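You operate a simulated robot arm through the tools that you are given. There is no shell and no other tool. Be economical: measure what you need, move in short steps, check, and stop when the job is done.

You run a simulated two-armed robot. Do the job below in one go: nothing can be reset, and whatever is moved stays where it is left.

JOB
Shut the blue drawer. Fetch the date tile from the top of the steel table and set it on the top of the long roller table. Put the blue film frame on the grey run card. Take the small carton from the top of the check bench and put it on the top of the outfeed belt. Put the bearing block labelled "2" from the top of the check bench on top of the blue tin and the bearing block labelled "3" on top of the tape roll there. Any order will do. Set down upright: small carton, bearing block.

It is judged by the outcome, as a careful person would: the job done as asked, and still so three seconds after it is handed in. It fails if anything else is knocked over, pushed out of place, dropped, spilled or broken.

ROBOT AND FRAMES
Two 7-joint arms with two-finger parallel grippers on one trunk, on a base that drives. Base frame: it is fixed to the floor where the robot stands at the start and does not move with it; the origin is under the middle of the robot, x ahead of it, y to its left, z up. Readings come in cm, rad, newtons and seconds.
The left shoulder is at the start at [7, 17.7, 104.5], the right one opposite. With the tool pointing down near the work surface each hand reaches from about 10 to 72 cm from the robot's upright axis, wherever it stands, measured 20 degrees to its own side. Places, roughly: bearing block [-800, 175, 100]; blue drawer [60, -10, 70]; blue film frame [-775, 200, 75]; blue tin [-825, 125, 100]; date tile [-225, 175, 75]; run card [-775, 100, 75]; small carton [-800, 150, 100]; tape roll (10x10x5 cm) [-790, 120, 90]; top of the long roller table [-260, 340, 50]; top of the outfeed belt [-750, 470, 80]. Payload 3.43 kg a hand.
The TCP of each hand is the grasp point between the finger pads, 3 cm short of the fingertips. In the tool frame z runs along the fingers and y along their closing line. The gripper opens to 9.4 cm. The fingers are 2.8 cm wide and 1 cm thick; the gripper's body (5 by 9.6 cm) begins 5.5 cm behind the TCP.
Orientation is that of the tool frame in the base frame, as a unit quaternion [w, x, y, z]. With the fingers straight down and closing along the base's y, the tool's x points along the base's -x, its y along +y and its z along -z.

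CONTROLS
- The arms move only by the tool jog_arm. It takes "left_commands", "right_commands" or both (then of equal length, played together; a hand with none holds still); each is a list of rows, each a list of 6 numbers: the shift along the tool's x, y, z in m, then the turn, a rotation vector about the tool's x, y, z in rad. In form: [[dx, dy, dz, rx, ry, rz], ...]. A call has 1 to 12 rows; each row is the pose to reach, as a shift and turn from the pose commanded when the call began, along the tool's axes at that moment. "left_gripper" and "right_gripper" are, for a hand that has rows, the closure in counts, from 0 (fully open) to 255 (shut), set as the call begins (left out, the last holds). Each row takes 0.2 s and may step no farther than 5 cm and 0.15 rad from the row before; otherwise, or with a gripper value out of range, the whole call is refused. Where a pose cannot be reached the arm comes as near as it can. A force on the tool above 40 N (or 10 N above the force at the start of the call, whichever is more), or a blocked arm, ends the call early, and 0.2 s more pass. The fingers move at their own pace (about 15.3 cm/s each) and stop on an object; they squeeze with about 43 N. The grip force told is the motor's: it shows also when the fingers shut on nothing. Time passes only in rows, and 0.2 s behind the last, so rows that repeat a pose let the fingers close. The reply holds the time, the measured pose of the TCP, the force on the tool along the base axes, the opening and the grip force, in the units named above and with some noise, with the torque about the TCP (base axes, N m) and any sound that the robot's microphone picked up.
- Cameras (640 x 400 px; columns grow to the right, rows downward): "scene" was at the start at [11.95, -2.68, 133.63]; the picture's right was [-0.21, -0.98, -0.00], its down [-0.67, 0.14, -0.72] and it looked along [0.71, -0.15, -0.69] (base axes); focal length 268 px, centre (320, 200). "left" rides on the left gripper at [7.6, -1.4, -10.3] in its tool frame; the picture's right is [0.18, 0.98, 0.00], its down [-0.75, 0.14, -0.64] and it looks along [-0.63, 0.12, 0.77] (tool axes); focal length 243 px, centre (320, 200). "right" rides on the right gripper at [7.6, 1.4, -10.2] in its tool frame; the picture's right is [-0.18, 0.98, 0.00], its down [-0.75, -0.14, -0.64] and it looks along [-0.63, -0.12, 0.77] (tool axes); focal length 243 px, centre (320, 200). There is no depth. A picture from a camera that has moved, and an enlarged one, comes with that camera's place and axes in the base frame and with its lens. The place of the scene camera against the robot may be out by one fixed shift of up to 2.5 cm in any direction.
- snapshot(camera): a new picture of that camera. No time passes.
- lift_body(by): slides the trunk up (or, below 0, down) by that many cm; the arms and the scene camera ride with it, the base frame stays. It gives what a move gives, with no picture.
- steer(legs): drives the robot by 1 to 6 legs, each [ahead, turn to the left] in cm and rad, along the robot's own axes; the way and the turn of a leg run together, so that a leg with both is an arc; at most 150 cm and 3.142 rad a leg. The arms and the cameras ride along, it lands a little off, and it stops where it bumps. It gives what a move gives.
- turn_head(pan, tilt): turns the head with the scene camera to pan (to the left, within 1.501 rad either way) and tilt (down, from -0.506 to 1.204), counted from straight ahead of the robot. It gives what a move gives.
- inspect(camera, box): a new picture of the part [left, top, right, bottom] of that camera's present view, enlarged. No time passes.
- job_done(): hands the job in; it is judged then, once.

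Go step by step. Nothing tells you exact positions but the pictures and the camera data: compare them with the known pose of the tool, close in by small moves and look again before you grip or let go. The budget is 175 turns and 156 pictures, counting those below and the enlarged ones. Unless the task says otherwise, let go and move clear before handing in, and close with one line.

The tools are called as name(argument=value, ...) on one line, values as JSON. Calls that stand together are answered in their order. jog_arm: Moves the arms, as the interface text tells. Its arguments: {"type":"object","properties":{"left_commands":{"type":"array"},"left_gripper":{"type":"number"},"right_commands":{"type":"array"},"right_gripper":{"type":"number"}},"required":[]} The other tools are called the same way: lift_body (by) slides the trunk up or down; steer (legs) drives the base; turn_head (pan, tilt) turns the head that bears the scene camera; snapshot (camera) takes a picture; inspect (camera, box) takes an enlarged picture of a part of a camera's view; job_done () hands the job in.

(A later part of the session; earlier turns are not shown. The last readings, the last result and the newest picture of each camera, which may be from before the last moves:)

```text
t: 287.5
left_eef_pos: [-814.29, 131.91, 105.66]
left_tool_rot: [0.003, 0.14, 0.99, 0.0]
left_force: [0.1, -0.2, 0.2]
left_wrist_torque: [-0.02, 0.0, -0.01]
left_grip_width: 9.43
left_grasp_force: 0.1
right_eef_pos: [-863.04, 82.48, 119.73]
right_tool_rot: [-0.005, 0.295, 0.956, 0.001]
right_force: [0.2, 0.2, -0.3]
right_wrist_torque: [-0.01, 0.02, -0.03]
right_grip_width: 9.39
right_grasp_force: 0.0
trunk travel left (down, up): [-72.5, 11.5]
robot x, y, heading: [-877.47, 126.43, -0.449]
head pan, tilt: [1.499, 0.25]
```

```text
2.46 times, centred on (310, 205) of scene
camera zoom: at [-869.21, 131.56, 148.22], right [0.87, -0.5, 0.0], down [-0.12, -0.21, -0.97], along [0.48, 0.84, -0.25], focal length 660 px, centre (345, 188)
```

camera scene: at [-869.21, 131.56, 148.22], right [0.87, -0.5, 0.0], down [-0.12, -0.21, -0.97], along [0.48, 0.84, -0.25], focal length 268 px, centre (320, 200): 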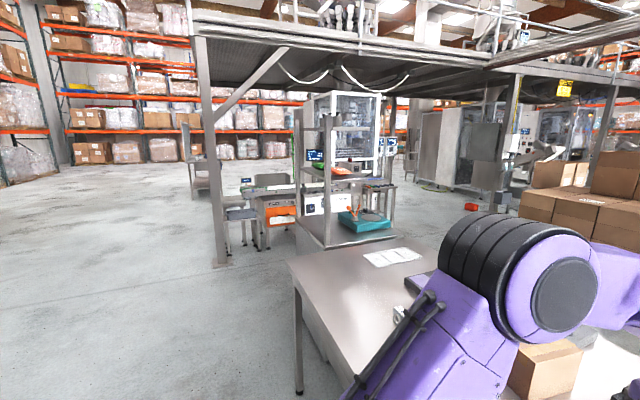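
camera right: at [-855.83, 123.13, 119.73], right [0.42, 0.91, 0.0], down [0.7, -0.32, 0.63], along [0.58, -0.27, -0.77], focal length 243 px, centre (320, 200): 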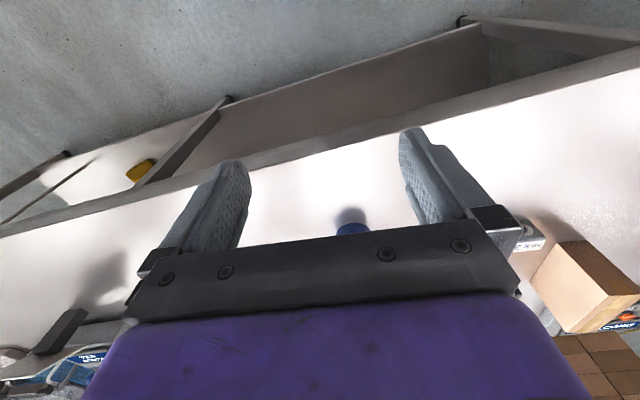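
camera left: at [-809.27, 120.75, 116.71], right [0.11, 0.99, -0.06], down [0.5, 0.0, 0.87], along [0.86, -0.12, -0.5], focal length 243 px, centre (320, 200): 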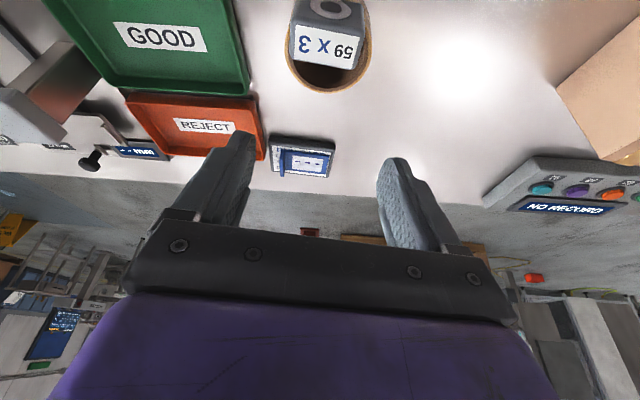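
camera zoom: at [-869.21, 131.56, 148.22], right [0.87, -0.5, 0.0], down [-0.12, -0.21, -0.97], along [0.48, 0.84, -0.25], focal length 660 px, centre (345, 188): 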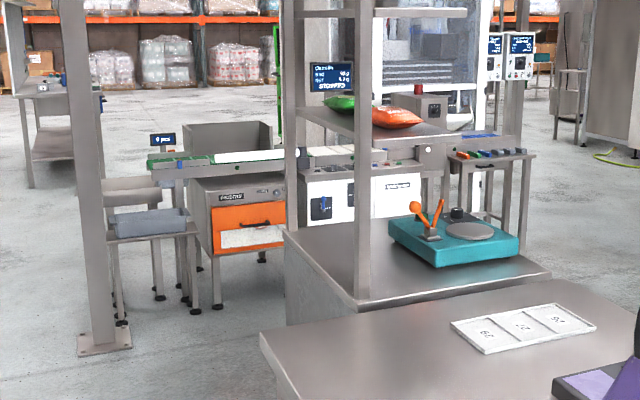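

The belt line is beyond the teal table and reachable from this side. I'll turn square to the bench, move in a little, and look at the carton.

steer(legs=[[0, 0.36], [7, 0]])

turn_head(pan=0.3, tilt=0.85)

snapshot(camera="left")

snapshot(camera="scene")

```text
t: 289.6
left_eef_pos: [-813.68, 153.02, 106.02]
left_tool_rot: [0.007, -0.039, 0.999, 0.0]
left_force: [-0.1, 0.2, -0.3]
left_wrist_torque: [0.03, -0.02, 0.0]
left_grip_width: 9.41
left_grasp_force: 0.2
right_eef_pos: [-842.11, 89.61, 119.95]
right_tool_rot: [-0.003, 0.12, 0.993, 0.001]
right_force: [-0.5, 0.3, 0.0]
right_wrist_torque: [-0.01, -0.05, -0.01]
right_grip_width: 9.42
right_grasp_force: 0.0
trunk travel left (down, up): [-72.5, 11.5]
robot x, y, heading: [-870.32, 125.78, -0.091]
head pan, tilt: [1.499, 0.25]
```

```text
t: 291.0
left_eef_pos: [-813.29, 153.01, 105.71]
left_tool_rot: [0.004, -0.038, 0.999, 0.001]
left_force: [0.4, 0.6, 0.1]
left_wrist_torque: [-0.03, 0.01, 0.02]
left_grip_width: 9.43
left_grasp_force: 0.0
right_eef_pos: [-841.56, 89.66, 119.82]
right_tool_rot: [-0.005, 0.12, 0.993, 0.0]
right_force: [-0.3, 0.5, 0.8]
right_wrist_torque: [-0.01, 0.03, -0.01]
right_grip_width: 9.38
right_grasp_force: 0.1
trunk travel left (down, up): [-72.5, 11.5]
robot x, y, heading: [-870.35, 126.28, -0.091]
head pan, tilt: [0.3, 0.85]
```

```text
34 pictures are left
camera left: at [-821.06, 150.91, 116.04], right [-0.26, 0.97, 0.0], down [0.74, 0.2, 0.65], along [0.63, 0.17, -0.76], focal length 243 px, centre (320, 200)
```

left: 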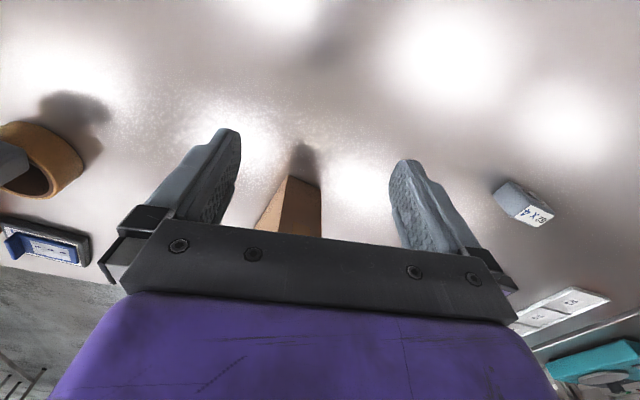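

```text
33 pictures are left
camera scene: at [-858.85, 126.2, 142.91], right [0.21, -0.98, 0.0], down [-0.73, -0.16, -0.66], along [0.65, 0.14, -0.75], focal length 268 px, centre (320, 200)
```

scene: 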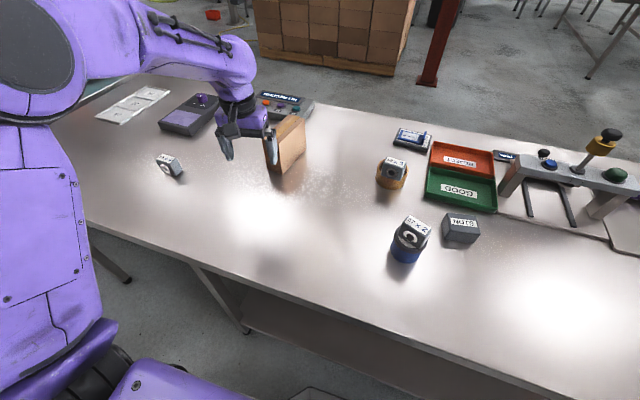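

The carton's centre is at about (-792, 151.7), its long axis yawed about -0.4 rad. I'll rotate the left hand to match, tilt it forward for reach, and move above the carton.

jog_arm(left_commands=[[0, 0, -0.01, 0, 0, 0.12], [0, 0, -0.02, 0, 0, 0.24], [0, 0, -0.03, 0, 0, 0.36], [0, 0, -0.03, 0, 0, 0.47]])

jog_arm(left_commands=[[-0.036, 0.014, 0, 0, -0.1, 0], [-0.072, 0.028, 0, 0, -0.2, 0], [-0.108, 0.042, 0, 0, -0.3, 0], [-0.144, 0.056, 0, 0, -0.4, 0], [-0.18, 0.07, 0, 0, -0.5, 0], [-0.18, 0.07, 0, 0, -0.5, 0]])

snapshot(camera="left")

inspect(camera="scene", box=[190, 70, 350, 200])

```text
t: 292.0
left_eef_pos: [-813.42, 153.04, 108.64]
left_tool_rot: [0.003, 0.196, 0.981, 0.001]
left_force: [-0.3, 0.4, -0.1]
left_wrist_torque: [-0.01, 0.0, -0.02]
left_grip_width: 9.4
left_grasp_force: 0.0
right_eef_pos: [-841.67, 89.7, 119.82]
right_tool_rot: [-0.005, 0.12, 0.993, 0.0]
right_force: [0.2, 0.2, -0.1]
right_wrist_torque: [0.04, -0.01, -0.01]
right_grip_width: 9.42
right_grasp_force: 0.0
trunk travel left (down, up): [-72.5, 11.5]
robot x, y, heading: [-869.79, 126.02, -0.085]
head pan, tilt: [0.3, 0.85]
```

```text
t: 293.4
left_eef_pos: [-794.02, 152.69, 108.84]
left_tool_rot: [0.246, 0.189, 0.949, -0.047]
left_force: [-1.2, 0.4, -0.9]
left_wrist_torque: [0.07, -0.01, -0.04]
left_grip_width: 9.39
left_grasp_force: 0.0
right_eef_pos: [-841.68, 89.71, 119.9]
right_tool_rot: [-0.005, 0.12, 0.993, 0.001]
right_force: [0.8, 0.8, 0.4]
right_wrist_torque: [-0.01, 0.0, -0.01]
right_grip_width: 9.4
right_grasp_force: 0.1
trunk travel left (down, up): [-72.5, 11.5]
robot x, y, heading: [-870.49, 126.18, -0.089]
head pan, tilt: [0.3, 0.85]
```

```text
32 pictures are left
camera left: at [-805.52, 155.68, 114.22], right [0.23, 0.97, -0.08], down [0.37, -0.01, 0.93], along [0.9, -0.24, -0.36], focal length 243 px, centre (320, 200)
```

left: 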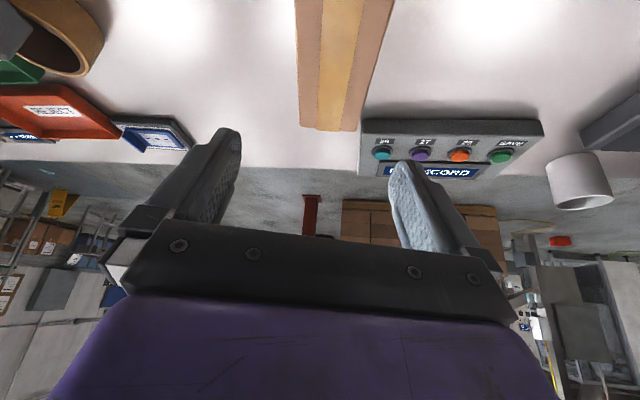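

```text
3.08 times, centred on (270, 135) of scene
camera zoom: at [-858.98, 126.17, 142.92], right [0.21, -0.98, 0.0], down [-0.73, -0.16, -0.66], along [0.65, 0.14, -0.75], focal length 825 px, centre (474, 400)
```

zoom: 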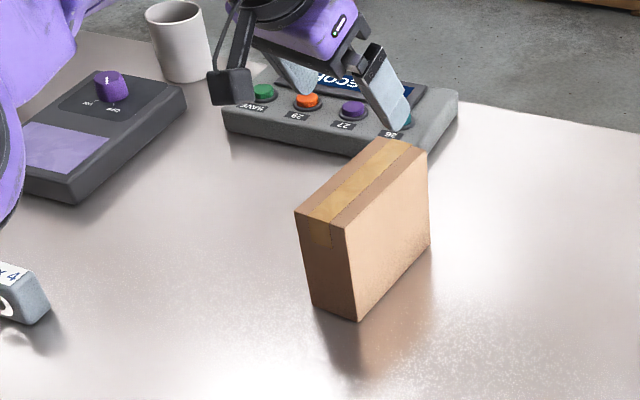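

The carton's axis is closer to -0.27 rad, so I'll correct the yaw by 0.12, centre, and descend partway.

jog_arm(left_commands=[[-0.004, 0.0025, 0.002, -0.03, 0, -0.055], [-0.008, 0.005, 0.004, -0.0575, 0, -0.105], [0.012, 0.005, 0.041, -0.0575, 0, -0.105], [0.032, 0.005, 0.077, -0.0575, 0, -0.105]])

snapshot(camera="left")

inspect(camera="scene", box=[190, 70, 350, 200])

```text
t: 294.4
left_eef_pos: [-792.67, 152.88, 100.6]
left_tool_rot: [0.249, 0.131, 0.959, -0.033]
left_force: [-0.5, -0.6, 0.3]
left_wrist_torque: [0.0, -0.01, 0.01]
left_grip_width: 9.39
left_grasp_force: 0.1
right_eef_pos: [-841.44, 89.65, 119.84]
right_tool_rot: [-0.006, 0.12, 0.993, 0.0]
right_force: [0.9, -0.1, 0.1]
right_wrist_torque: [0.02, 0.03, 0.02]
right_grip_width: 9.4
right_grasp_force: 0.1
trunk travel left (down, up): [-72.5, 11.5]
robot x, y, heading: [-870.49, 125.99, -0.091]
head pan, tilt: [0.3, 0.85]
```

```text
30 pictures are left
camera left: at [-804.47, 154.57, 105.92], right [0.11, 0.99, -0.09], down [0.37, 0.04, 0.93], along [0.92, -0.13, -0.36], focal length 243 px, centre (320, 200)
```

left: 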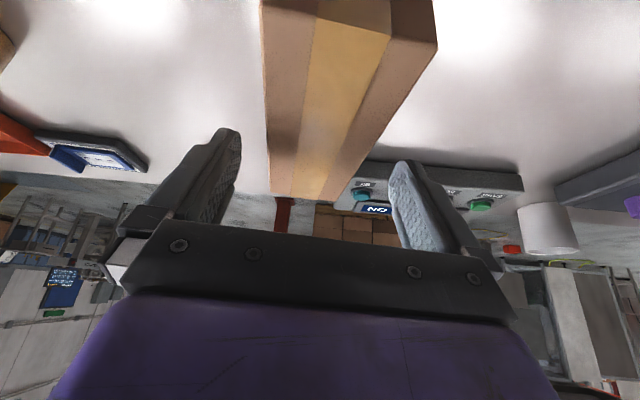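

```text
3.08 times, centred on (270, 135) of scene
camera zoom: at [-858.73, 126.25, 142.9], right [0.21, -0.98, 0.0], down [-0.74, -0.16, -0.66], along [0.64, 0.14, -0.75], focal length 825 px, centre (474, 400)
```

zoom: 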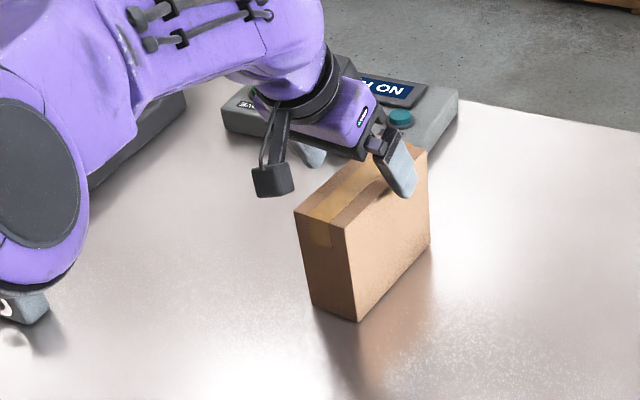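

The fingers straddle the carton. I'll shift 0.3 cm and descend to grip height.

jog_arm(left_commands=[[0.007, -0.003, 0.013, 0, 0, 0], [0.014, -0.003, 0.026, 0, 0, 0], [0.021, -0.003, 0.039, 0, 0, 0], [0.026, -0.003, 0.048, 0, 0, 0]])

inspect(camera="scene", box=[190, 70, 350, 200])

snapshot(camera="left")

```text
t: 295.4
left_eef_pos: [-792.7, 152.56, 95.12]
left_tool_rot: [0.249, 0.133, 0.959, -0.033]
left_force: [-0.3, 0.2, 0.2]
left_wrist_torque: [-0.03, 0.0, -0.01]
left_grip_width: 9.38
left_grasp_force: 0.1
right_eef_pos: [-841.57, 89.59, 119.8]
right_tool_rot: [-0.006, 0.12, 0.993, 0.0]
right_force: [0.7, 0.3, -0.3]
right_wrist_torque: [-0.01, 0.02, 0.01]
right_grip_width: 9.4
right_grasp_force: 0.1
trunk travel left (down, up): [-72.5, 11.5]
robot x, y, heading: [-870.31, 125.68, -0.083]
head pan, tilt: [0.3, 0.85]
```

```text
3.08 times, centred on (270, 135) of scene
camera zoom: at [-858.82, 126.21, 142.91], right [0.21, -0.98, 0.0], down [-0.73, -0.16, -0.66], along [0.64, 0.14, -0.75], focal length 825 px, centre (474, 400)
```

zoom: 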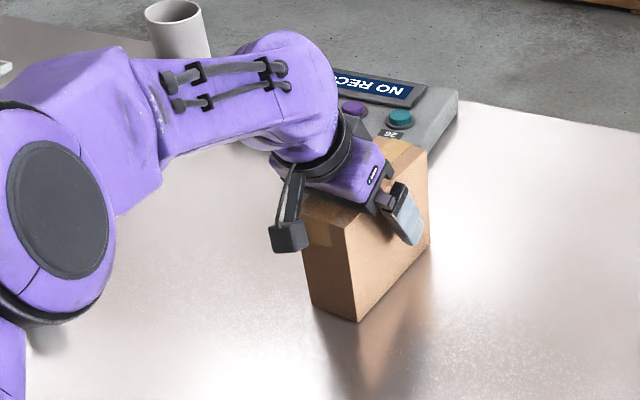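

```text
27 pictures are left
camera left: at [-804.65, 154.16, 100.51], right [0.11, 0.99, -0.09], down [0.37, 0.04, 0.93], along [0.92, -0.13, -0.36], focal length 243 px, centre (320, 200)
```

left: 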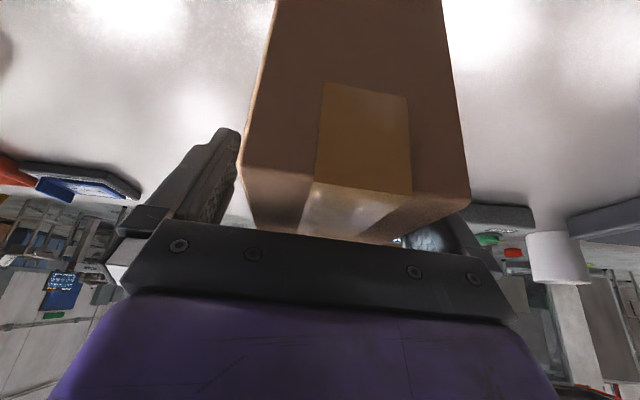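

No contact forces and the fingers lie on either side. I'll close and then lift a little.

jog_arm(left_commands=[[0, 0, 0, 0, 0, 0], [0, 0, 0, 0, 0, 0], [0, 0, 0, 0, 0, 0], [0, 0, 0, 0, 0, 0]], left_gripper=255)

jog_arm(left_commands=[[-0.005, 0, -0.009, 0, 0, 0], [-0.015, 0, -0.027, 0, 0, 0], [-0.034, 0, -0.062, 0, 0, 0], [-0.053, 0, -0.097, 0, 0, 0], [-0.072, 0, -0.132, 0, 0, 0]])

snapshot(camera="scene")

```text
t: 296.4
left_eef_pos: [-792.85, 152.41, 95.19]
left_tool_rot: [0.249, 0.132, 0.959, -0.032]
left_force: [0.5, 1.2, 1.3]
left_wrist_torque: [-0.08, -0.21, 0.03]
left_grip_width: 6.41
left_grasp_force: 42.3
right_eef_pos: [-841.69, 89.63, 119.79]
right_tool_rot: [-0.005, 0.121, 0.993, 0.0]
right_force: [0.1, 0.2, -0.1]
right_wrist_torque: [0.0, 0.02, 0.0]
right_grip_width: 9.42
right_grasp_force: 0.1
trunk travel left (down, up): [-72.5, 11.5]
robot x, y, heading: [-869.82, 126.03, -0.086]
head pan, tilt: [0.3, 0.85]
```

```text
t: 297.6
left_eef_pos: [-793.07, 152.32, 110.24]
left_tool_rot: [0.248, 0.133, 0.959, -0.033]
left_force: [0.0, 0.1, -4.1]
left_wrist_torque: [0.04, 0.07, -0.01]
left_grip_width: 6.41
left_grasp_force: 42.6
right_eef_pos: [-841.66, 89.61, 119.78]
right_tool_rot: [-0.006, 0.12, 0.993, 0.001]
right_force: [-0.2, 0.2, -0.3]
right_wrist_torque: [0.03, -0.02, 0.0]
right_grip_width: 9.4
right_grasp_force: 0.0
trunk travel left (down, up): [-72.5, 11.5]
robot x, y, heading: [-870.51, 125.76, -0.091]
head pan, tilt: [0.3, 0.85]
```

```text
26 pictures are left
camera scene: at [-858.9, 126.15, 142.91], right [0.21, -0.98, 0.0], down [-0.73, -0.16, -0.66], along [0.65, 0.14, -0.75], focal length 268 px, centre (320, 200)
```

scene: 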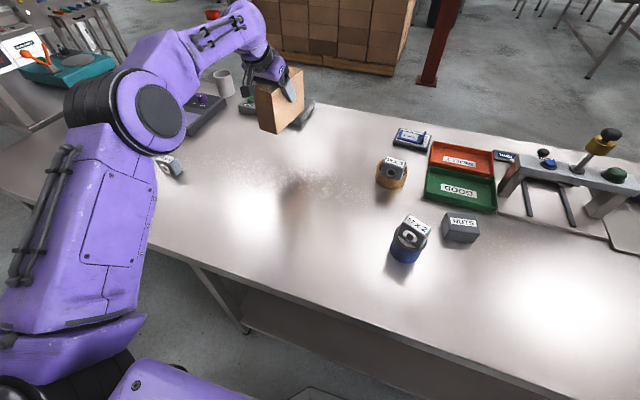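

The carton is firmly held and level. I'll pull it back, raise, back away and drive toward the belt area.

jog_arm(left_commands=[[0.02, 0, -0.03, 0, 0, 0], [0.05, 0, -0.055, 0, 0, 0], [0.09, 0, -0.08, 0, 0, 0], [0.125, 0, -0.105, 0, 0, 0], [0.16, 0, -0.13, 0, 0, 0], [0.2, 0, -0.155, 0, 0, 0]])

lift_body(by=8)

steer(legs=[[-30, 0], [0, 1.66], [130, 0], [110, 0]])

turn_head(pan=-0.4, tilt=0.5)

snapshot(camera="scene")

```text
t: 299.0
left_eef_pos: [-817.53, 158.63, 114.23]
left_tool_rot: [0.249, 0.134, 0.959, -0.03]
left_force: [0.3, -1.3, -3.9]
left_wrist_torque: [0.01, 0.03, 0.06]
left_grip_width: 6.39
left_grasp_force: 43.1
left hand out of reach, approached as far as the arm can: row 5
right_eef_pos: [-841.83, 89.19, 119.71]
right_tool_rot: [-0.005, 0.12, 0.993, 0.001]
right_force: [-0.5, -0.3, -0.4]
right_wrist_torque: [0.02, -0.05, 0.03]
right_grip_width: 9.41
right_grasp_force: 0.0
trunk travel left (down, up): [-72.5, 11.5]
robot x, y, heading: [-870.5, 125.76, -0.089]
head pan, tilt: [0.3, 0.85]
```

```text
t: 300.2
left_eef_pos: [-817.18, 158.96, 122.01]
left_tool_rot: [0.248, 0.133, 0.959, -0.033]
left_force: [0.6, -0.8, -4.8]
left_wrist_torque: [-0.01, 0.04, -0.05]
left_grip_width: 6.4
left_grasp_force: 42.6
right_eef_pos: [-841.49, 89.58, 127.92]
right_tool_rot: [-0.005, 0.12, 0.993, 0.001]
right_force: [0.1, 0.1, 0.2]
right_wrist_torque: [0.0, -0.01, 0.01]
right_grip_width: 9.39
right_grasp_force: 0.1
trunk travel left (down, up): [-80.5, 3.5]
robot x, y, heading: [-870.23, 126.38, -0.092]
head pan, tilt: [0.3, 0.85]
```

```text
t: 317.7
left_eef_pos: [-939.99, 420.13, 122.02]
left_tool_rot: [0.192, -0.618, 0.745, 0.162]
left_force: [-0.3, -0.4, -4.6]
left_wrist_torque: [0.0, 0.0, 0.02]
left_grip_width: 6.43
left_grasp_force: 42.7
right_eef_pos: [-868.83, 402.06, 127.79]
right_tool_rot: [-0.004, -0.653, 0.758, -0.004]
right_force: [0.5, -0.9, -0.6]
right_wrist_torque: [0.01, -0.02, -0.01]
right_grip_width: 9.41
right_grasp_force: 0.0
trunk travel left (down, up): [-80.5, 3.5]
robot x, y, heading: [-902.21, 370.06, 1.573]
head pan, tilt: [0.3, 0.85]
```

```text
t: 318.8
left_eef_pos: [-940.06, 420.2, 122.05]
left_tool_rot: [0.191, -0.619, 0.745, 0.161]
left_force: [-0.7, -0.1, -3.9]
left_wrist_torque: [-0.06, 0.0, 0.0]
left_grip_width: 6.43
left_grasp_force: 43.0
right_eef_pos: [-868.72, 402.29, 127.82]
right_tool_rot: [-0.004, -0.653, 0.758, -0.004]
right_force: [0.0, -0.5, -0.4]
right_wrist_torque: [-0.01, 0.01, 0.05]
right_grip_width: 9.38
right_grasp_force: 0.2
trunk travel left (down, up): [-80.5, 3.5]
robot x, y, heading: [-902.1, 370.17, 1.58]
head pan, tilt: [-0.4, 0.499]
```

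```text
25 pictures are left
camera scene: at [-899.97, 382.8, 153.9], right [0.92, -0.39, 0.0], down [-0.19, -0.44, -0.88], along [0.34, 0.81, -0.48], focal length 268 px, centre (320, 200)
```

scene: 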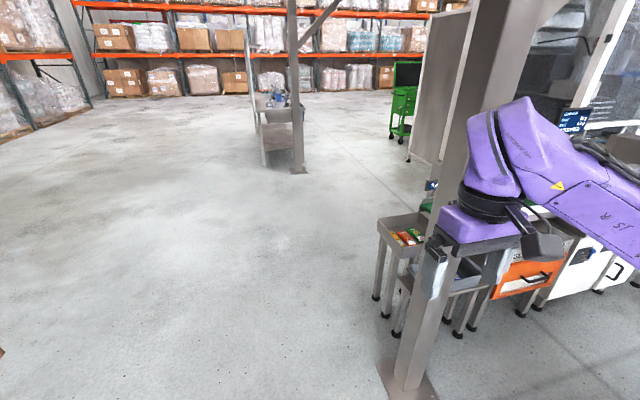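

The line runs to the right behind the post. I'll turn to +x, go along the lane between post and teal table part of the way, and look left at the belts.

steer(legs=[[0, -1.66], [60, 0], [0, 0.08]])

turn_head(pan=0.45, tilt=0.5)

snapshot(camera="scene")

```text
t: 326.7
left_eef_pos: [-792.63, 403.34, 122.01]
left_tool_rot: [0.25, 0.087, 0.964, -0.019]
left_force: [-0.7, -0.7, -5.1]
left_wrist_torque: [0.03, 0.03, 0.02]
left_grip_width: 6.42
left_grasp_force: 43.1
right_eef_pos: [-810.21, 331.92, 127.75]
right_tool_rot: [-0.005, 0.072, 0.997, 0.001]
right_force: [-0.1, -0.2, 0.4]
right_wrist_torque: [0.02, -0.02, -0.01]
right_grip_width: 9.42
right_grasp_force: 0.0
trunk travel left (down, up): [-80.5, 3.5]
robot x, y, heading: [-842.58, 365.59, 0.006]
head pan, tilt: [-0.4, 0.499]
```

```text
t: 327.9
left_eef_pos: [-792.5, 403.53, 122.01]
left_tool_rot: [0.25, 0.086, 0.964, -0.02]
left_force: [0.8, -0.4, -3.6]
left_wrist_torque: [0.0, 0.05, 0.02]
left_grip_width: 6.44
left_grasp_force: 42.8
right_eef_pos: [-810.24, 332.12, 127.86]
right_tool_rot: [-0.005, 0.072, 0.997, 0.0]
right_force: [0.8, -0.7, -0.7]
right_wrist_torque: [0.01, 0.04, -0.03]
right_grip_width: 9.39
right_grasp_force: 0.1
trunk travel left (down, up): [-80.5, 3.5]
robot x, y, heading: [-842.25, 365.62, 0.009]
head pan, tilt: [0.45, 0.499]
```

```text
24 pictures are left
camera scene: at [-830.15, 368.65, 153.9], right [0.44, -0.9, 0.0], down [-0.43, -0.21, -0.88], along [0.79, 0.39, -0.48], focal length 268 px, centre (320, 200)
```

scene: 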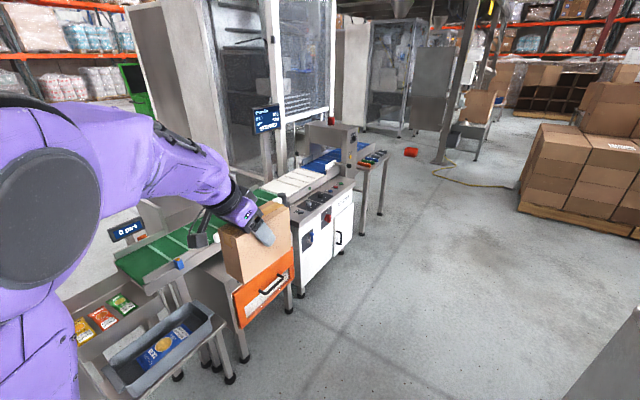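

The line reads blue infeed → white weigher → green outfeed belt, and the green belt's centre is near (-757, 466), matching the given place. I'll zoom in on its surface.

inspect(camera="scene", box=[80, 140, 340, 320])

```text
2.22 times, centred on (210, 230) of scene
camera zoom: at [-830.15, 368.65, 153.9], right [0.44, -0.9, 0.0], down [-0.43, -0.21, -0.88], along [0.79, 0.39, -0.48], focal length 596 px, centre (564, 133)
```

zoom: 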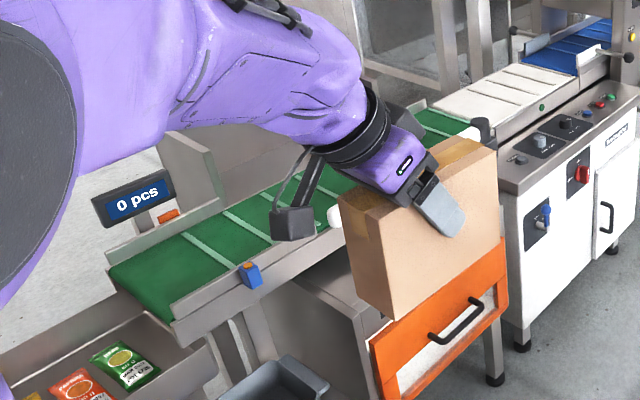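

The belt is about 23 cm wide with stripes roughly 9.5 cm apart, so the carton fits crosswise between two stripes near x≈-767. I'll drive in front of it, face it and look again.

steer(legs=[[88, 0], [0, 1.56], [22, 0]])

turn_head(pan=0.1, tilt=0.8)

snapshot(camera="scene")

snapshot(camera="left")

```text
t: 337.6
left_eef_pos: [-791.95, 438.16, 121.99]
left_tool_rot: [0.191, -0.624, 0.74, 0.164]
left_force: [0.1, 1.0, -3.9]
left_wrist_torque: [-0.03, -0.01, -0.02]
left_grip_width: 6.45
left_grasp_force: 42.9
right_eef_pos: [-720.46, 421.18, 127.86]
right_tool_rot: [-0.003, -0.658, 0.753, -0.003]
right_force: [0.0, -0.1, 0.0]
right_wrist_torque: [0.02, -0.05, -0.01]
right_grip_width: 9.39
right_grasp_force: 0.0
trunk travel left (down, up): [-80.5, 3.5]
robot x, y, heading: [-753.51, 388.97, 1.588]
head pan, tilt: [0.45, 0.499]
```

```text
t: 338.5
left_eef_pos: [-791.97, 438.45, 121.76]
left_tool_rot: [0.19, -0.624, 0.741, 0.162]
left_force: [0.0, -1.1, -3.9]
left_wrist_torque: [-0.06, -0.01, -0.01]
left_grip_width: 6.42
left_grasp_force: 42.7
right_eef_pos: [-720.43, 421.52, 127.79]
right_tool_rot: [-0.004, -0.657, 0.753, -0.003]
right_force: [-0.4, -0.1, -0.6]
right_wrist_torque: [-0.03, 0.01, 0.01]
right_grip_width: 9.38
right_grasp_force: 0.0
trunk travel left (down, up): [-80.5, 3.5]
robot x, y, heading: [-753.24, 388.71, 1.587]
head pan, tilt: [0.099, 0.799]
```

```text
22 pictures are left
camera scene: at [-755.72, 401.2, 151.3], right [0.99, 0.12, 0.0], down [0.08, -0.71, -0.7], along [-0.08, 0.69, -0.72], focal length 268 px, centre (320, 200)
```

scene: 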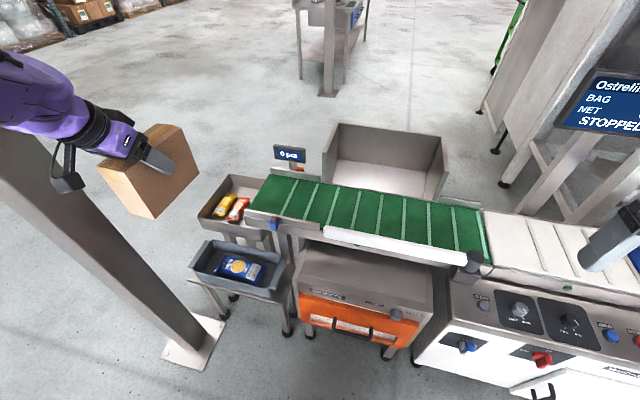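

```text
21 pictures are left
camera left: at [-792.65, 426.65, 127.29], right [-1.0, 0.01, -0.09], down [-0.08, 0.37, 0.93], along [0.04, 0.93, -0.36], focal length 243 px, centre (320, 200)
```

left: 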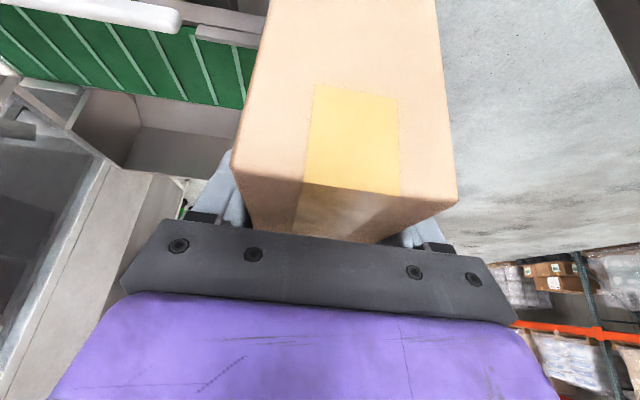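

inspect(camera="scene", box=[230, 150, 500, 290])

```text
2.37 times, centred on (365, 220) of scene
camera zoom: at [-755.72, 401.2, 151.3], right [0.99, 0.12, 0.0], down [0.08, -0.71, -0.7], along [-0.08, 0.69, -0.72], focal length 635 px, centre (213, 153)
```

zoom: 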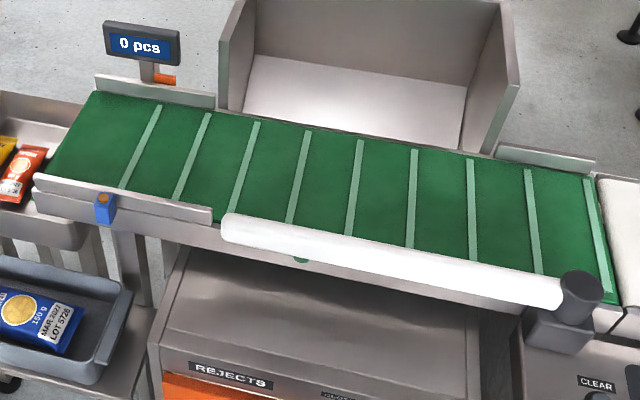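

The stripes look flat, and the left part of the belt between the rails is free of the reject arm. I'll move 13 cm closer, then bring the carton over x≈-771, turning it slightly to lie square across the belt.

steer(legs=[[13, 0]])

```text
t: 339.8
left_eef_pos: [-792.07, 451.42, 122.11]
left_tool_rot: [0.191, -0.623, 0.741, 0.164]
left_force: [0.3, -1.0, -5.4]
left_wrist_torque: [-0.02, 0.02, 0.0]
left_grip_width: 6.42
left_grasp_force: 42.7
right_eef_pos: [-720.65, 434.35, 127.87]
right_tool_rot: [-0.003, -0.657, 0.754, -0.003]
right_force: [-0.3, 0.0, -0.4]
right_wrist_torque: [0.0, 0.01, 0.01]
right_grip_width: 9.39
right_grasp_force: 0.0
trunk travel left (down, up): [-80.5, 3.5]
robot x, y, heading: [-753.69, 402.08, 1.585]
head pan, tilt: [0.099, 0.799]
```

jog_arm(left_commands=[[-0.028, -0.03, 0.015, -0.01, 0, -0.018], [-0.055, -0.059, 0.03, -0.02, 0, -0.036], [-0.083, -0.089, 0.045, -0.03, 0, -0.054], [-0.11, -0.118, 0.06, -0.04, 0, -0.072], [-0.138, -0.148, 0.075, -0.048, 0, -0.088], [-0.165, -0.177, 0.09, -0.048, 0, -0.088], [-0.165, -0.177, 0.09, -0.048, 0, -0.088]])

lift_body(by=-12)

snapshot(camera="scene")

snapshot(camera="left")

```text
t: 341.4
left_eef_pos: [-771.19, 466.86, 122.21]
left_tool_rot: [0.182, -0.66, 0.709, 0.171]
left_force: [0.2, 0.7, -4.4]
left_wrist_torque: [-0.04, 0.0, 0.01]
left_grip_width: 6.42
left_grasp_force: 43.0
right_eef_pos: [-720.59, 434.64, 127.84]
right_tool_rot: [-0.004, -0.656, 0.754, -0.003]
right_force: [-0.3, -0.6, -0.4]
right_wrist_torque: [0.01, 0.0, 0.03]
right_grip_width: 9.41
right_grasp_force: 0.1
trunk travel left (down, up): [-80.5, 3.5]
robot x, y, heading: [-753.75, 401.91, 1.585]
head pan, tilt: [0.099, 0.799]
```

```text
t: 342.9
left_eef_pos: [-771.21, 466.95, 110.13]
left_tool_rot: [0.182, -0.659, 0.709, 0.172]
left_force: [-0.3, 0.5, -5.2]
left_wrist_torque: [-0.04, -0.02, 0.0]
left_grip_width: 6.42
left_grasp_force: 43.0
right_eef_pos: [-720.56, 434.52, 115.94]
right_tool_rot: [-0.004, -0.657, 0.754, -0.003]
right_force: [-0.1, 0.4, 1.0]
right_wrist_torque: [0.01, 0.0, 0.01]
right_grip_width: 9.4
right_grasp_force: 0.1
trunk travel left (down, up): [-68.5, 15.5]
robot x, y, heading: [-753.37, 402.21, 1.589]
head pan, tilt: [0.099, 0.799]
```

```text
19 pictures are left
camera scene: at [-755.85, 414.31, 139.31], right [0.99, 0.11, 0.0], down [0.08, -0.71, -0.7], along [-0.08, 0.69, -0.72], focal length 268 px, centre (320, 200)
```

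scene: 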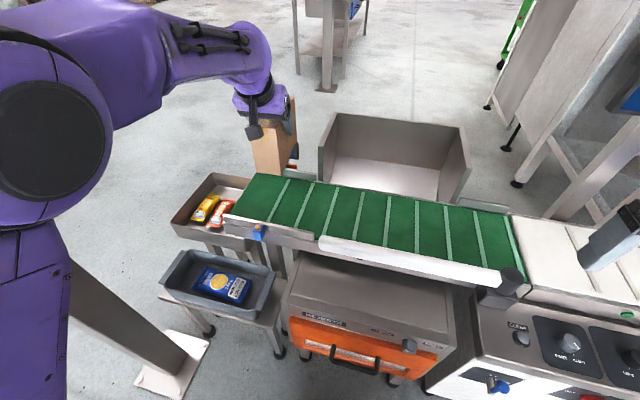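

```text
18 pictures are left
camera left: at [-770.73, 455.14, 115.51], right [-0.99, -0.09, -0.09], down [-0.11, 0.36, 0.93], along [-0.05, 0.93, -0.36], focal length 243 px, centre (320, 200)
```

left: 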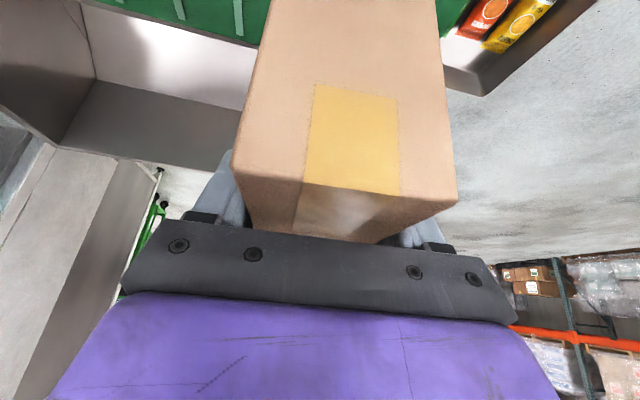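

The carton is over the left part of the belt. I get the belt surface at z≈81.4 with the belt's centre line near y≈470 here. I'll nudge 1 cm forward, descend to just above the rails and check.

jog_arm(left_commands=[[-0.009, 0, 0.005, 0, 0, 0], [0.009, 0, 0.038, 0, 0, 0], [0.027, 0, 0.071, 0, 0, 0], [0.044, 0, 0.101, 0, 0, 0]])

inspect(camera="scene", box=[200, 110, 400, 260])

snapshot(camera="left")

```text
t: 343.9
left_eef_pos: [-771.07, 468.08, 98.89]
left_tool_rot: [0.183, -0.66, 0.708, 0.172]
left_force: [0.0, -0.3, -4.7]
left_wrist_torque: [-0.04, 0.02, 0.01]
left_grip_width: 6.43
left_grasp_force: 43.4
right_eef_pos: [-720.6, 434.66, 115.81]
right_tool_rot: [-0.004, -0.657, 0.754, -0.003]
right_force: [-0.1, 0.0, -0.3]
right_wrist_torque: [-0.01, -0.05, -0.03]
right_grip_width: 9.39
right_grasp_force: 0.1
trunk travel left (down, up): [-68.5, 15.5]
robot x, y, heading: [-753.55, 402.19, 1.586]
head pan, tilt: [0.099, 0.799]
```

```text
2.67 times, centred on (300, 185) of scene
camera zoom: at [-755.88, 414.44, 139.29], right [0.99, 0.11, 0.0], down [0.08, -0.71, -0.7], along [-0.08, 0.69, -0.72], focal length 715 px, centre (373, 240)
```

zoom: 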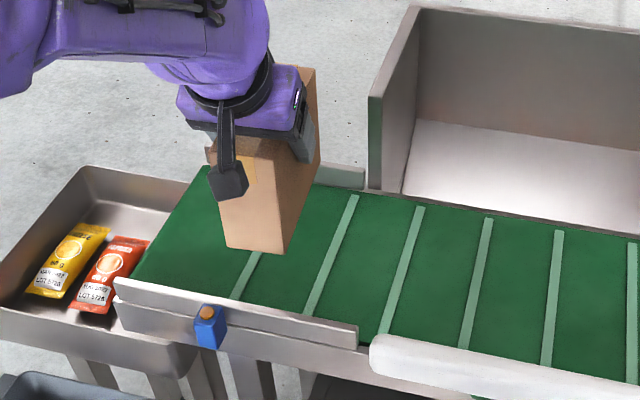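

```text
16 pictures are left
camera left: at [-770.74, 456.29, 104.24], right [-0.99, -0.09, -0.09], down [-0.11, 0.36, 0.93], along [-0.05, 0.93, -0.36], focal length 243 px, centre (320, 200)
```

left: 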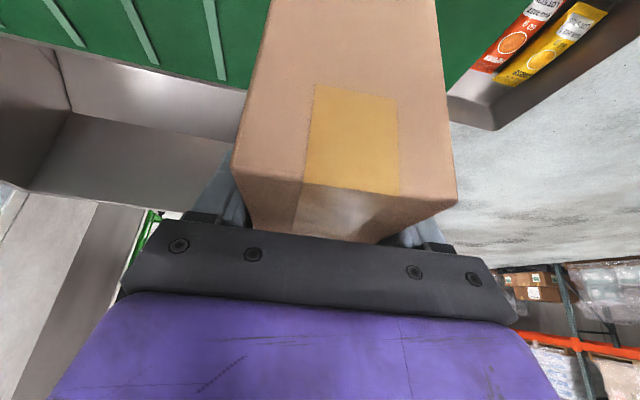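

The carton is clear of both rails. I'll lower it, slowing toward contact near TCP z≈90.6.

jog_arm(left_commands=[[0.012, 0, 0.022, 0, 0, 0], [0.024, 0, 0.044, 0, 0, 0], [0.031, 0, 0.057, 0, 0, 0], [0.034, 0, 0.063, 0, 0, 0], [0.037, 0, 0.068, 0, 0, 0], [0.039, 0, 0.072, 0, 0, 0]])

inspect(camera="scene", box=[200, 110, 400, 260])

```text
t: 345.2
left_eef_pos: [-771.15, 468.15, 90.98]
left_tool_rot: [0.182, -0.659, 0.709, 0.172]
left_force: [-1.0, 0.2, -4.6]
left_wrist_torque: [-0.02, -0.02, 0.02]
left_grip_width: 6.42
left_grasp_force: 43.2
right_eef_pos: [-720.54, 434.56, 115.78]
right_tool_rot: [-0.004, -0.657, 0.754, -0.004]
right_force: [-0.1, -0.3, 0.8]
right_wrist_torque: [0.01, 0.0, -0.03]
right_grip_width: 9.36
right_grasp_force: 0.0
trunk travel left (down, up): [-68.5, 15.5]
robot x, y, heading: [-753.97, 402.27, 1.584]
head pan, tilt: [0.099, 0.799]
```

```text
2.67 times, centred on (300, 185) of scene
camera zoom: at [-755.85, 414.33, 139.3], right [0.99, 0.11, 0.0], down [0.08, -0.71, -0.7], along [-0.08, 0.69, -0.72], focal length 715 px, centre (373, 240)
```

zoom: 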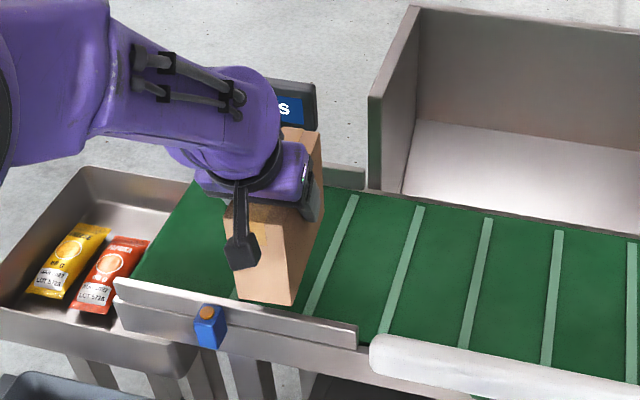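

Not touching yet. I'll go on down in small steps.

jog_arm(left_commands=[[0.0024, 0, 0.0044, 0, 0, 0], [0.0043, 0, 0.008, 0, 0, 0], [0.0062, 0, 0.0115, 0, 0, 0], [0.0081, 0, 0.015, 0, 0, 0]])

inspect(camera="scene", box=[200, 110, 400, 260])

```text
t: 346.2
left_eef_pos: [-771.13, 468.22, 89.19]
left_tool_rot: [0.182, -0.66, 0.709, 0.171]
left_force: [0.5, 0.0, -4.4]
left_wrist_torque: [-0.04, -0.02, -0.01]
left_grip_width: 6.44
left_grasp_force: 42.8
right_eef_pos: [-720.64, 434.55, 115.83]
right_tool_rot: [-0.005, -0.656, 0.754, -0.004]
right_force: [0.0, 0.5, 0.3]
right_wrist_torque: [0.0, -0.03, 0.01]
right_grip_width: 9.42
right_grasp_force: 0.0
trunk travel left (down, up): [-68.5, 15.5]
robot x, y, heading: [-753.77, 402.01, 1.586]
head pan, tilt: [0.099, 0.799]
```

```text
2.67 times, centred on (300, 185) of scene
camera zoom: at [-755.86, 414.34, 139.3], right [0.99, 0.11, 0.0], down [0.08, -0.71, -0.7], along [-0.08, 0.69, -0.72], focal length 715 px, centre (373, 240)
```

zoom: 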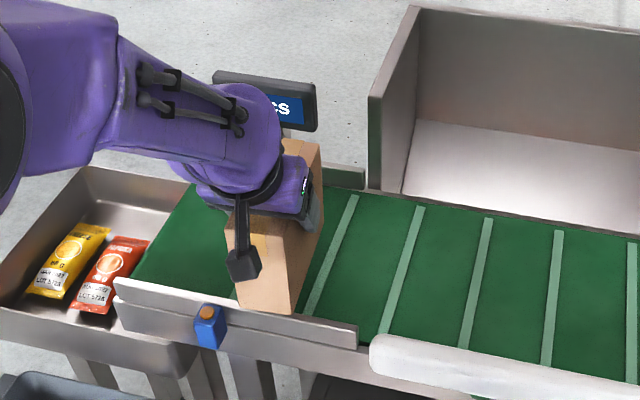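

The near end looks close to the near rail while the far side has ~6 cm to spare. I'll lift 1 cm, shift 2.8 cm forward, and check.

jog_arm(left_commands=[[-0.005, 0, -0.009, 0, 0, 0], [-0.017, 0, -0.002, 0, 0, 0], [-0.0295, 0, 0.0045, 0, 0, 0], [-0.0295, 0, 0.0045, 0, 0, 0]])

inspect(camera="scene", box=[230, 140, 350, 240])

```text
t: 347.2
left_eef_pos: [-771.12, 470.88, 90.05]
left_tool_rot: [0.183, -0.66, 0.708, 0.172]
left_force: [1.1, -0.9, -4.6]
left_wrist_torque: [-0.03, 0.02, 0.0]
left_grip_width: 6.41
left_grasp_force: 43.1
right_eef_pos: [-720.58, 434.47, 115.84]
right_tool_rot: [-0.004, -0.656, 0.754, -0.004]
right_force: [0.4, 0.6, 0.7]
right_wrist_torque: [0.01, 0.01, -0.05]
right_grip_width: 9.39
right_grasp_force: 0.0
trunk travel left (down, up): [-68.5, 15.5]
robot x, y, heading: [-753.68, 402.56, 1.588]
head pan, tilt: [0.099, 0.799]
```

```text
4.00 times, centred on (290, 190) of scene
camera zoom: at [-755.84, 414.27, 139.31], right [0.99, 0.11, 0.0], down [0.08, -0.71, -0.7], along [-0.08, 0.69, -0.72], focal length 1072 px, centre (440, 240)
```

zoom: 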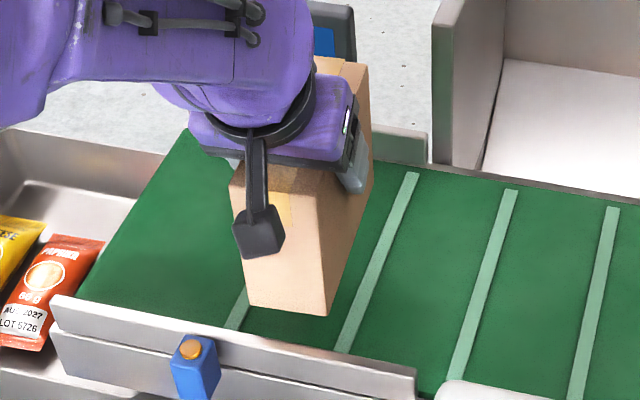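

Now it has room on both ends. I'll lower until it touches the belt.

jog_arm(left_commands=[[0.0048, 0, 0.0088, 0, 0, 0], [0.0084, 0, 0.0154, 0, 0, 0], [0.0108, 0, 0.0198, 0, 0, 0], [0.0132, 0, 0.0242, 0, 0, 0], [0.0151, 0, 0.0277, 0, 0, 0], [0.017, 0, 0.0312, 0, 0, 0]])

inspect(camera="scene", box=[230, 140, 350, 240])

```text
t: 348.6
left_eef_pos: [-771.07, 470.81, 86.77]
left_tool_rot: [0.183, -0.659, 0.709, 0.171]
left_force: [0.4, -0.5, -4.3]
left_wrist_torque: [-0.07, 0.05, 0.04]
left_grip_width: 6.42
left_grasp_force: 43.3
right_eef_pos: [-720.56, 434.5, 115.87]
right_tool_rot: [-0.004, -0.657, 0.754, -0.004]
right_force: [0.1, -0.1, -0.4]
right_wrist_torque: [0.01, 0.01, 0.0]
right_grip_width: 9.38
right_grasp_force: 0.0
trunk travel left (down, up): [-68.5, 15.5]
robot x, y, heading: [-753.83, 402.08, 1.589]
head pan, tilt: [0.099, 0.799]
```

```text
4.00 times, centred on (290, 190) of scene
camera zoom: at [-755.86, 414.35, 139.3], right [0.99, 0.11, 0.0], down [0.08, -0.71, -0.7], along [-0.08, 0.69, -0.72], focal length 1072 px, centre (440, 240)
```

zoom: 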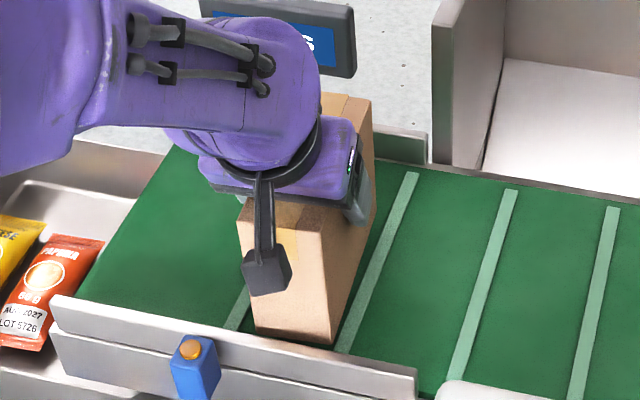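

There is still a gap beneath and more room at the far end. I'll shift 2 cm further forward and keep lowering in small steps.

jog_arm(left_commands=[[-0.0088, 0, 0.0048, 0, 0, 0], [-0.0176, 0, 0.0096, 0, 0, 0], [-0.0147, 0, 0.0149, 0, 0, 0], [-0.0123, 0, 0.0193, 0, 0, 0], [-0.01, 0, 0.0237, 0, 0, 0], [-0.008, 0, 0.0272, 0, 0, 0]])

inspect(camera="scene", box=[230, 140, 350, 240])

```text
t: 350.1
left_eef_pos: [-770.93, 472.9, 85.03]
left_tool_rot: [0.185, -0.659, 0.708, 0.175]
left_force: [-0.2, -1.6, 6.7]
left_wrist_torque: [0.67, -0.39, -0.05]
left_grip_width: 6.41
left_grasp_force: 42.6
right_eef_pos: [-720.65, 434.3, 115.77]
right_tool_rot: [-0.004, -0.657, 0.754, -0.002]
right_force: [0.9, 0.1, -0.6]
right_wrist_torque: [0.02, -0.01, -0.01]
right_grip_width: 9.4
right_grasp_force: 0.1
trunk travel left (down, up): [-68.5, 15.5]
robot x, y, heading: [-753.77, 402.07, 1.585]
head pan, tilt: [0.099, 0.799]
```

```text
4.00 times, centred on (290, 190) of scene
camera zoom: at [-755.82, 414.05, 139.35], right [0.99, 0.11, 0.0], down [0.08, -0.71, -0.7], along [-0.08, 0.69, -0.72], focal length 1072 px, centre (440, 240)
```

zoom: 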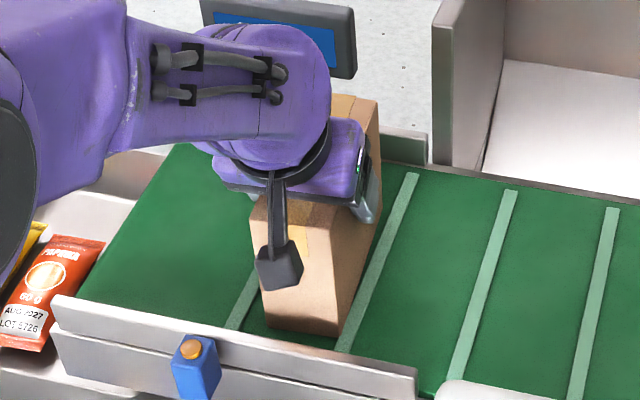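

The carton has touched the belt, far end first by a hair. I'll press down 0.3 cm to seat it, then release.

jog_arm(left_commands=[[0.0008, 0, 0.0015, 0, 0, 0], [0.0017, 0, 0.003, 0, 0, 0], [0.0017, 0, 0.003, 0, 0, 0]])

inspect(camera="left", box=[180, 0, 500, 240])

```text
t: 350.9
left_eef_pos: [-770.83, 472.81, 85.11]
left_tool_rot: [0.187, -0.659, 0.707, 0.176]
left_force: [-2.3, 6.8, 33.2]
left_wrist_torque: [-0.97, -0.42, -0.17]
left_grip_width: 6.42
left_grasp_force: 43.2
right_eef_pos: [-720.43, 434.18, 115.88]
right_tool_rot: [-0.003, -0.657, 0.754, -0.001]
right_force: [-0.7, 0.0, -0.8]
right_wrist_torque: [-0.02, 0.0, 0.02]
right_grip_width: 9.37
right_grasp_force: 0.1
trunk travel left (down, up): [-68.5, 15.5]
robot x, y, heading: [-753.48, 402.06, 1.586]
head pan, tilt: [0.099, 0.799]
```

```text
1.67 times, centred on (340, 120) of left
camera zoom: at [-770.41, 461.01, 90.3], right [-0.99, -0.09, -0.09], down [-0.11, 0.35, 0.93], along [-0.05, 0.93, -0.35], focal length 404 px, centre (287, 333)
```

zoom: 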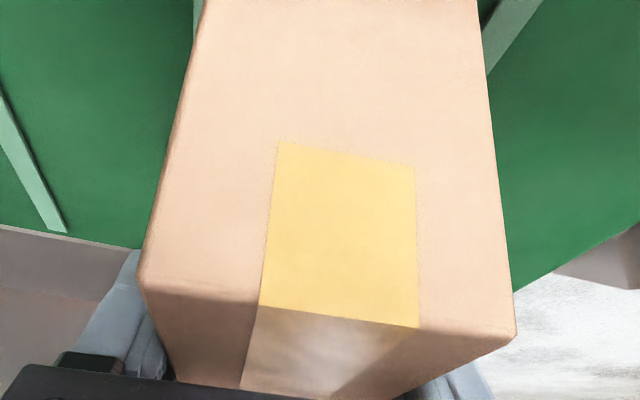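

It is fully seated. I'll ease the pressure and open the fingers.

jog_arm(left_commands=[[-0.001, 0, -0.0018, 0, 0, 0], [-0.001, 0, -0.0018, 0, 0, 0]])

jog_arm(left_commands=[[0, 0, 0, 0, 0, 0], [0, 0, 0, 0, 0, 0], [0, 0, 0, 0, 0, 0]], left_gripper=20)

inspect(camera="left", box=[180, 0, 500, 240])

```text
t: 351.4
left_eef_pos: [-770.88, 472.89, 85.02]
left_tool_rot: [0.184, -0.66, 0.707, 0.177]
left_force: [-4.8, 9.0, 25.5]
left_wrist_torque: [0.67, -0.24, 0.05]
left_grip_width: 6.41
left_grasp_force: 42.8
right_eef_pos: [-720.57, 434.21, 116.03]
right_tool_rot: [-0.002, -0.658, 0.753, -0.002]
right_force: [0.0, -0.2, 0.3]
right_wrist_torque: [0.02, 0.03, -0.02]
right_grip_width: 9.41
right_grasp_force: 0.1
trunk travel left (down, up): [-68.5, 15.5]
robot x, y, heading: [-753.51, 401.99, 1.584]
head pan, tilt: [0.099, 0.799]
```

```text
t: 352.2
left_eef_pos: [-770.79, 472.82, 84.62]
left_tool_rot: [0.183, -0.659, 0.709, 0.171]
left_force: [0.0, 0.1, 0.5]
left_wrist_torque: [0.01, 0.0, -0.01]
left_grip_width: 8.67
left_grasp_force: 0.1
right_eef_pos: [-720.56, 434.54, 115.87]
right_tool_rot: [-0.004, -0.657, 0.754, -0.003]
right_force: [-0.1, -0.6, 0.3]
right_wrist_torque: [0.01, 0.01, -0.01]
right_grip_width: 9.39
right_grasp_force: 0.2
trunk travel left (down, up): [-68.5, 15.5]
robot x, y, heading: [-754.01, 402.12, 1.584]
head pan, tilt: [0.099, 0.799]
```

```text
1.67 times, centred on (340, 120) of left
camera zoom: at [-770.37, 461.08, 89.97], right [-0.99, -0.09, -0.09], down [-0.11, 0.36, 0.93], along [-0.05, 0.93, -0.36], focal length 404 px, centre (287, 333)
```

zoom: 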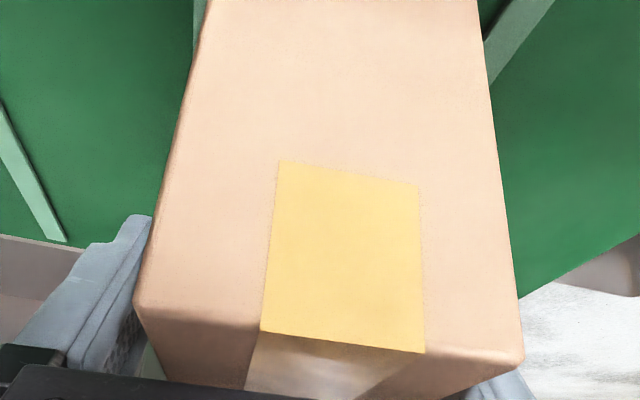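

The carton stands upright on the belt. I'll raise the hand straight up and clear.

jog_arm(left_commands=[[-0.005, 0, -0.009, 0, 0, 0], [-0.015, 0, -0.026, 0, 0, 0], [-0.03, 0, -0.053, 0, 0, 0], [-0.05, 0, -0.09, 0, 0, 0], [-0.07, 0, -0.128, 0, 0, 0], [-0.08, 0, -0.15, 0, 0, 0], [-0.05, 0, -0.175, 0, 0, 0], [-0.015, 0, -0.2, 0, 0, 0]])

snapshot(camera="scene")

```text
t: 354.1
left_eef_pos: [-771.27, 464.3, 102.84]
left_tool_rot: [0.182, -0.66, 0.708, 0.174]
left_force: [0.8, 0.8, -0.2]
left_wrist_torque: [-0.01, 0.0, 0.0]
left_grip_width: 8.67
left_grasp_force: 0.1
right_eef_pos: [-720.66, 434.19, 115.95]
right_tool_rot: [-0.003, -0.657, 0.754, -0.003]
right_force: [0.7, 0.3, 0.2]
right_wrist_torque: [-0.01, 0.01, -0.04]
right_grip_width: 9.4
right_grasp_force: 0.1
trunk travel left (down, up): [-68.5, 15.5]
robot x, y, heading: [-753.64, 402.22, 1.585]
head pan, tilt: [0.099, 0.799]
```

```text
8 pictures are left
camera scene: at [-755.83, 413.98, 139.34], right [0.99, 0.11, 0.0], down [0.08, -0.71, -0.7], along [-0.08, 0.69, -0.72], focal length 268 px, centre (320, 200)
```

scene: 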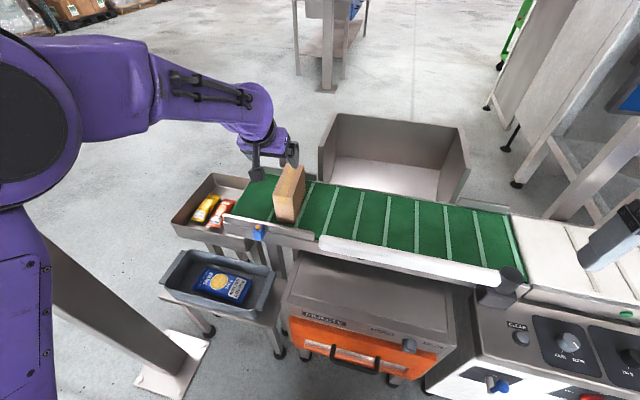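

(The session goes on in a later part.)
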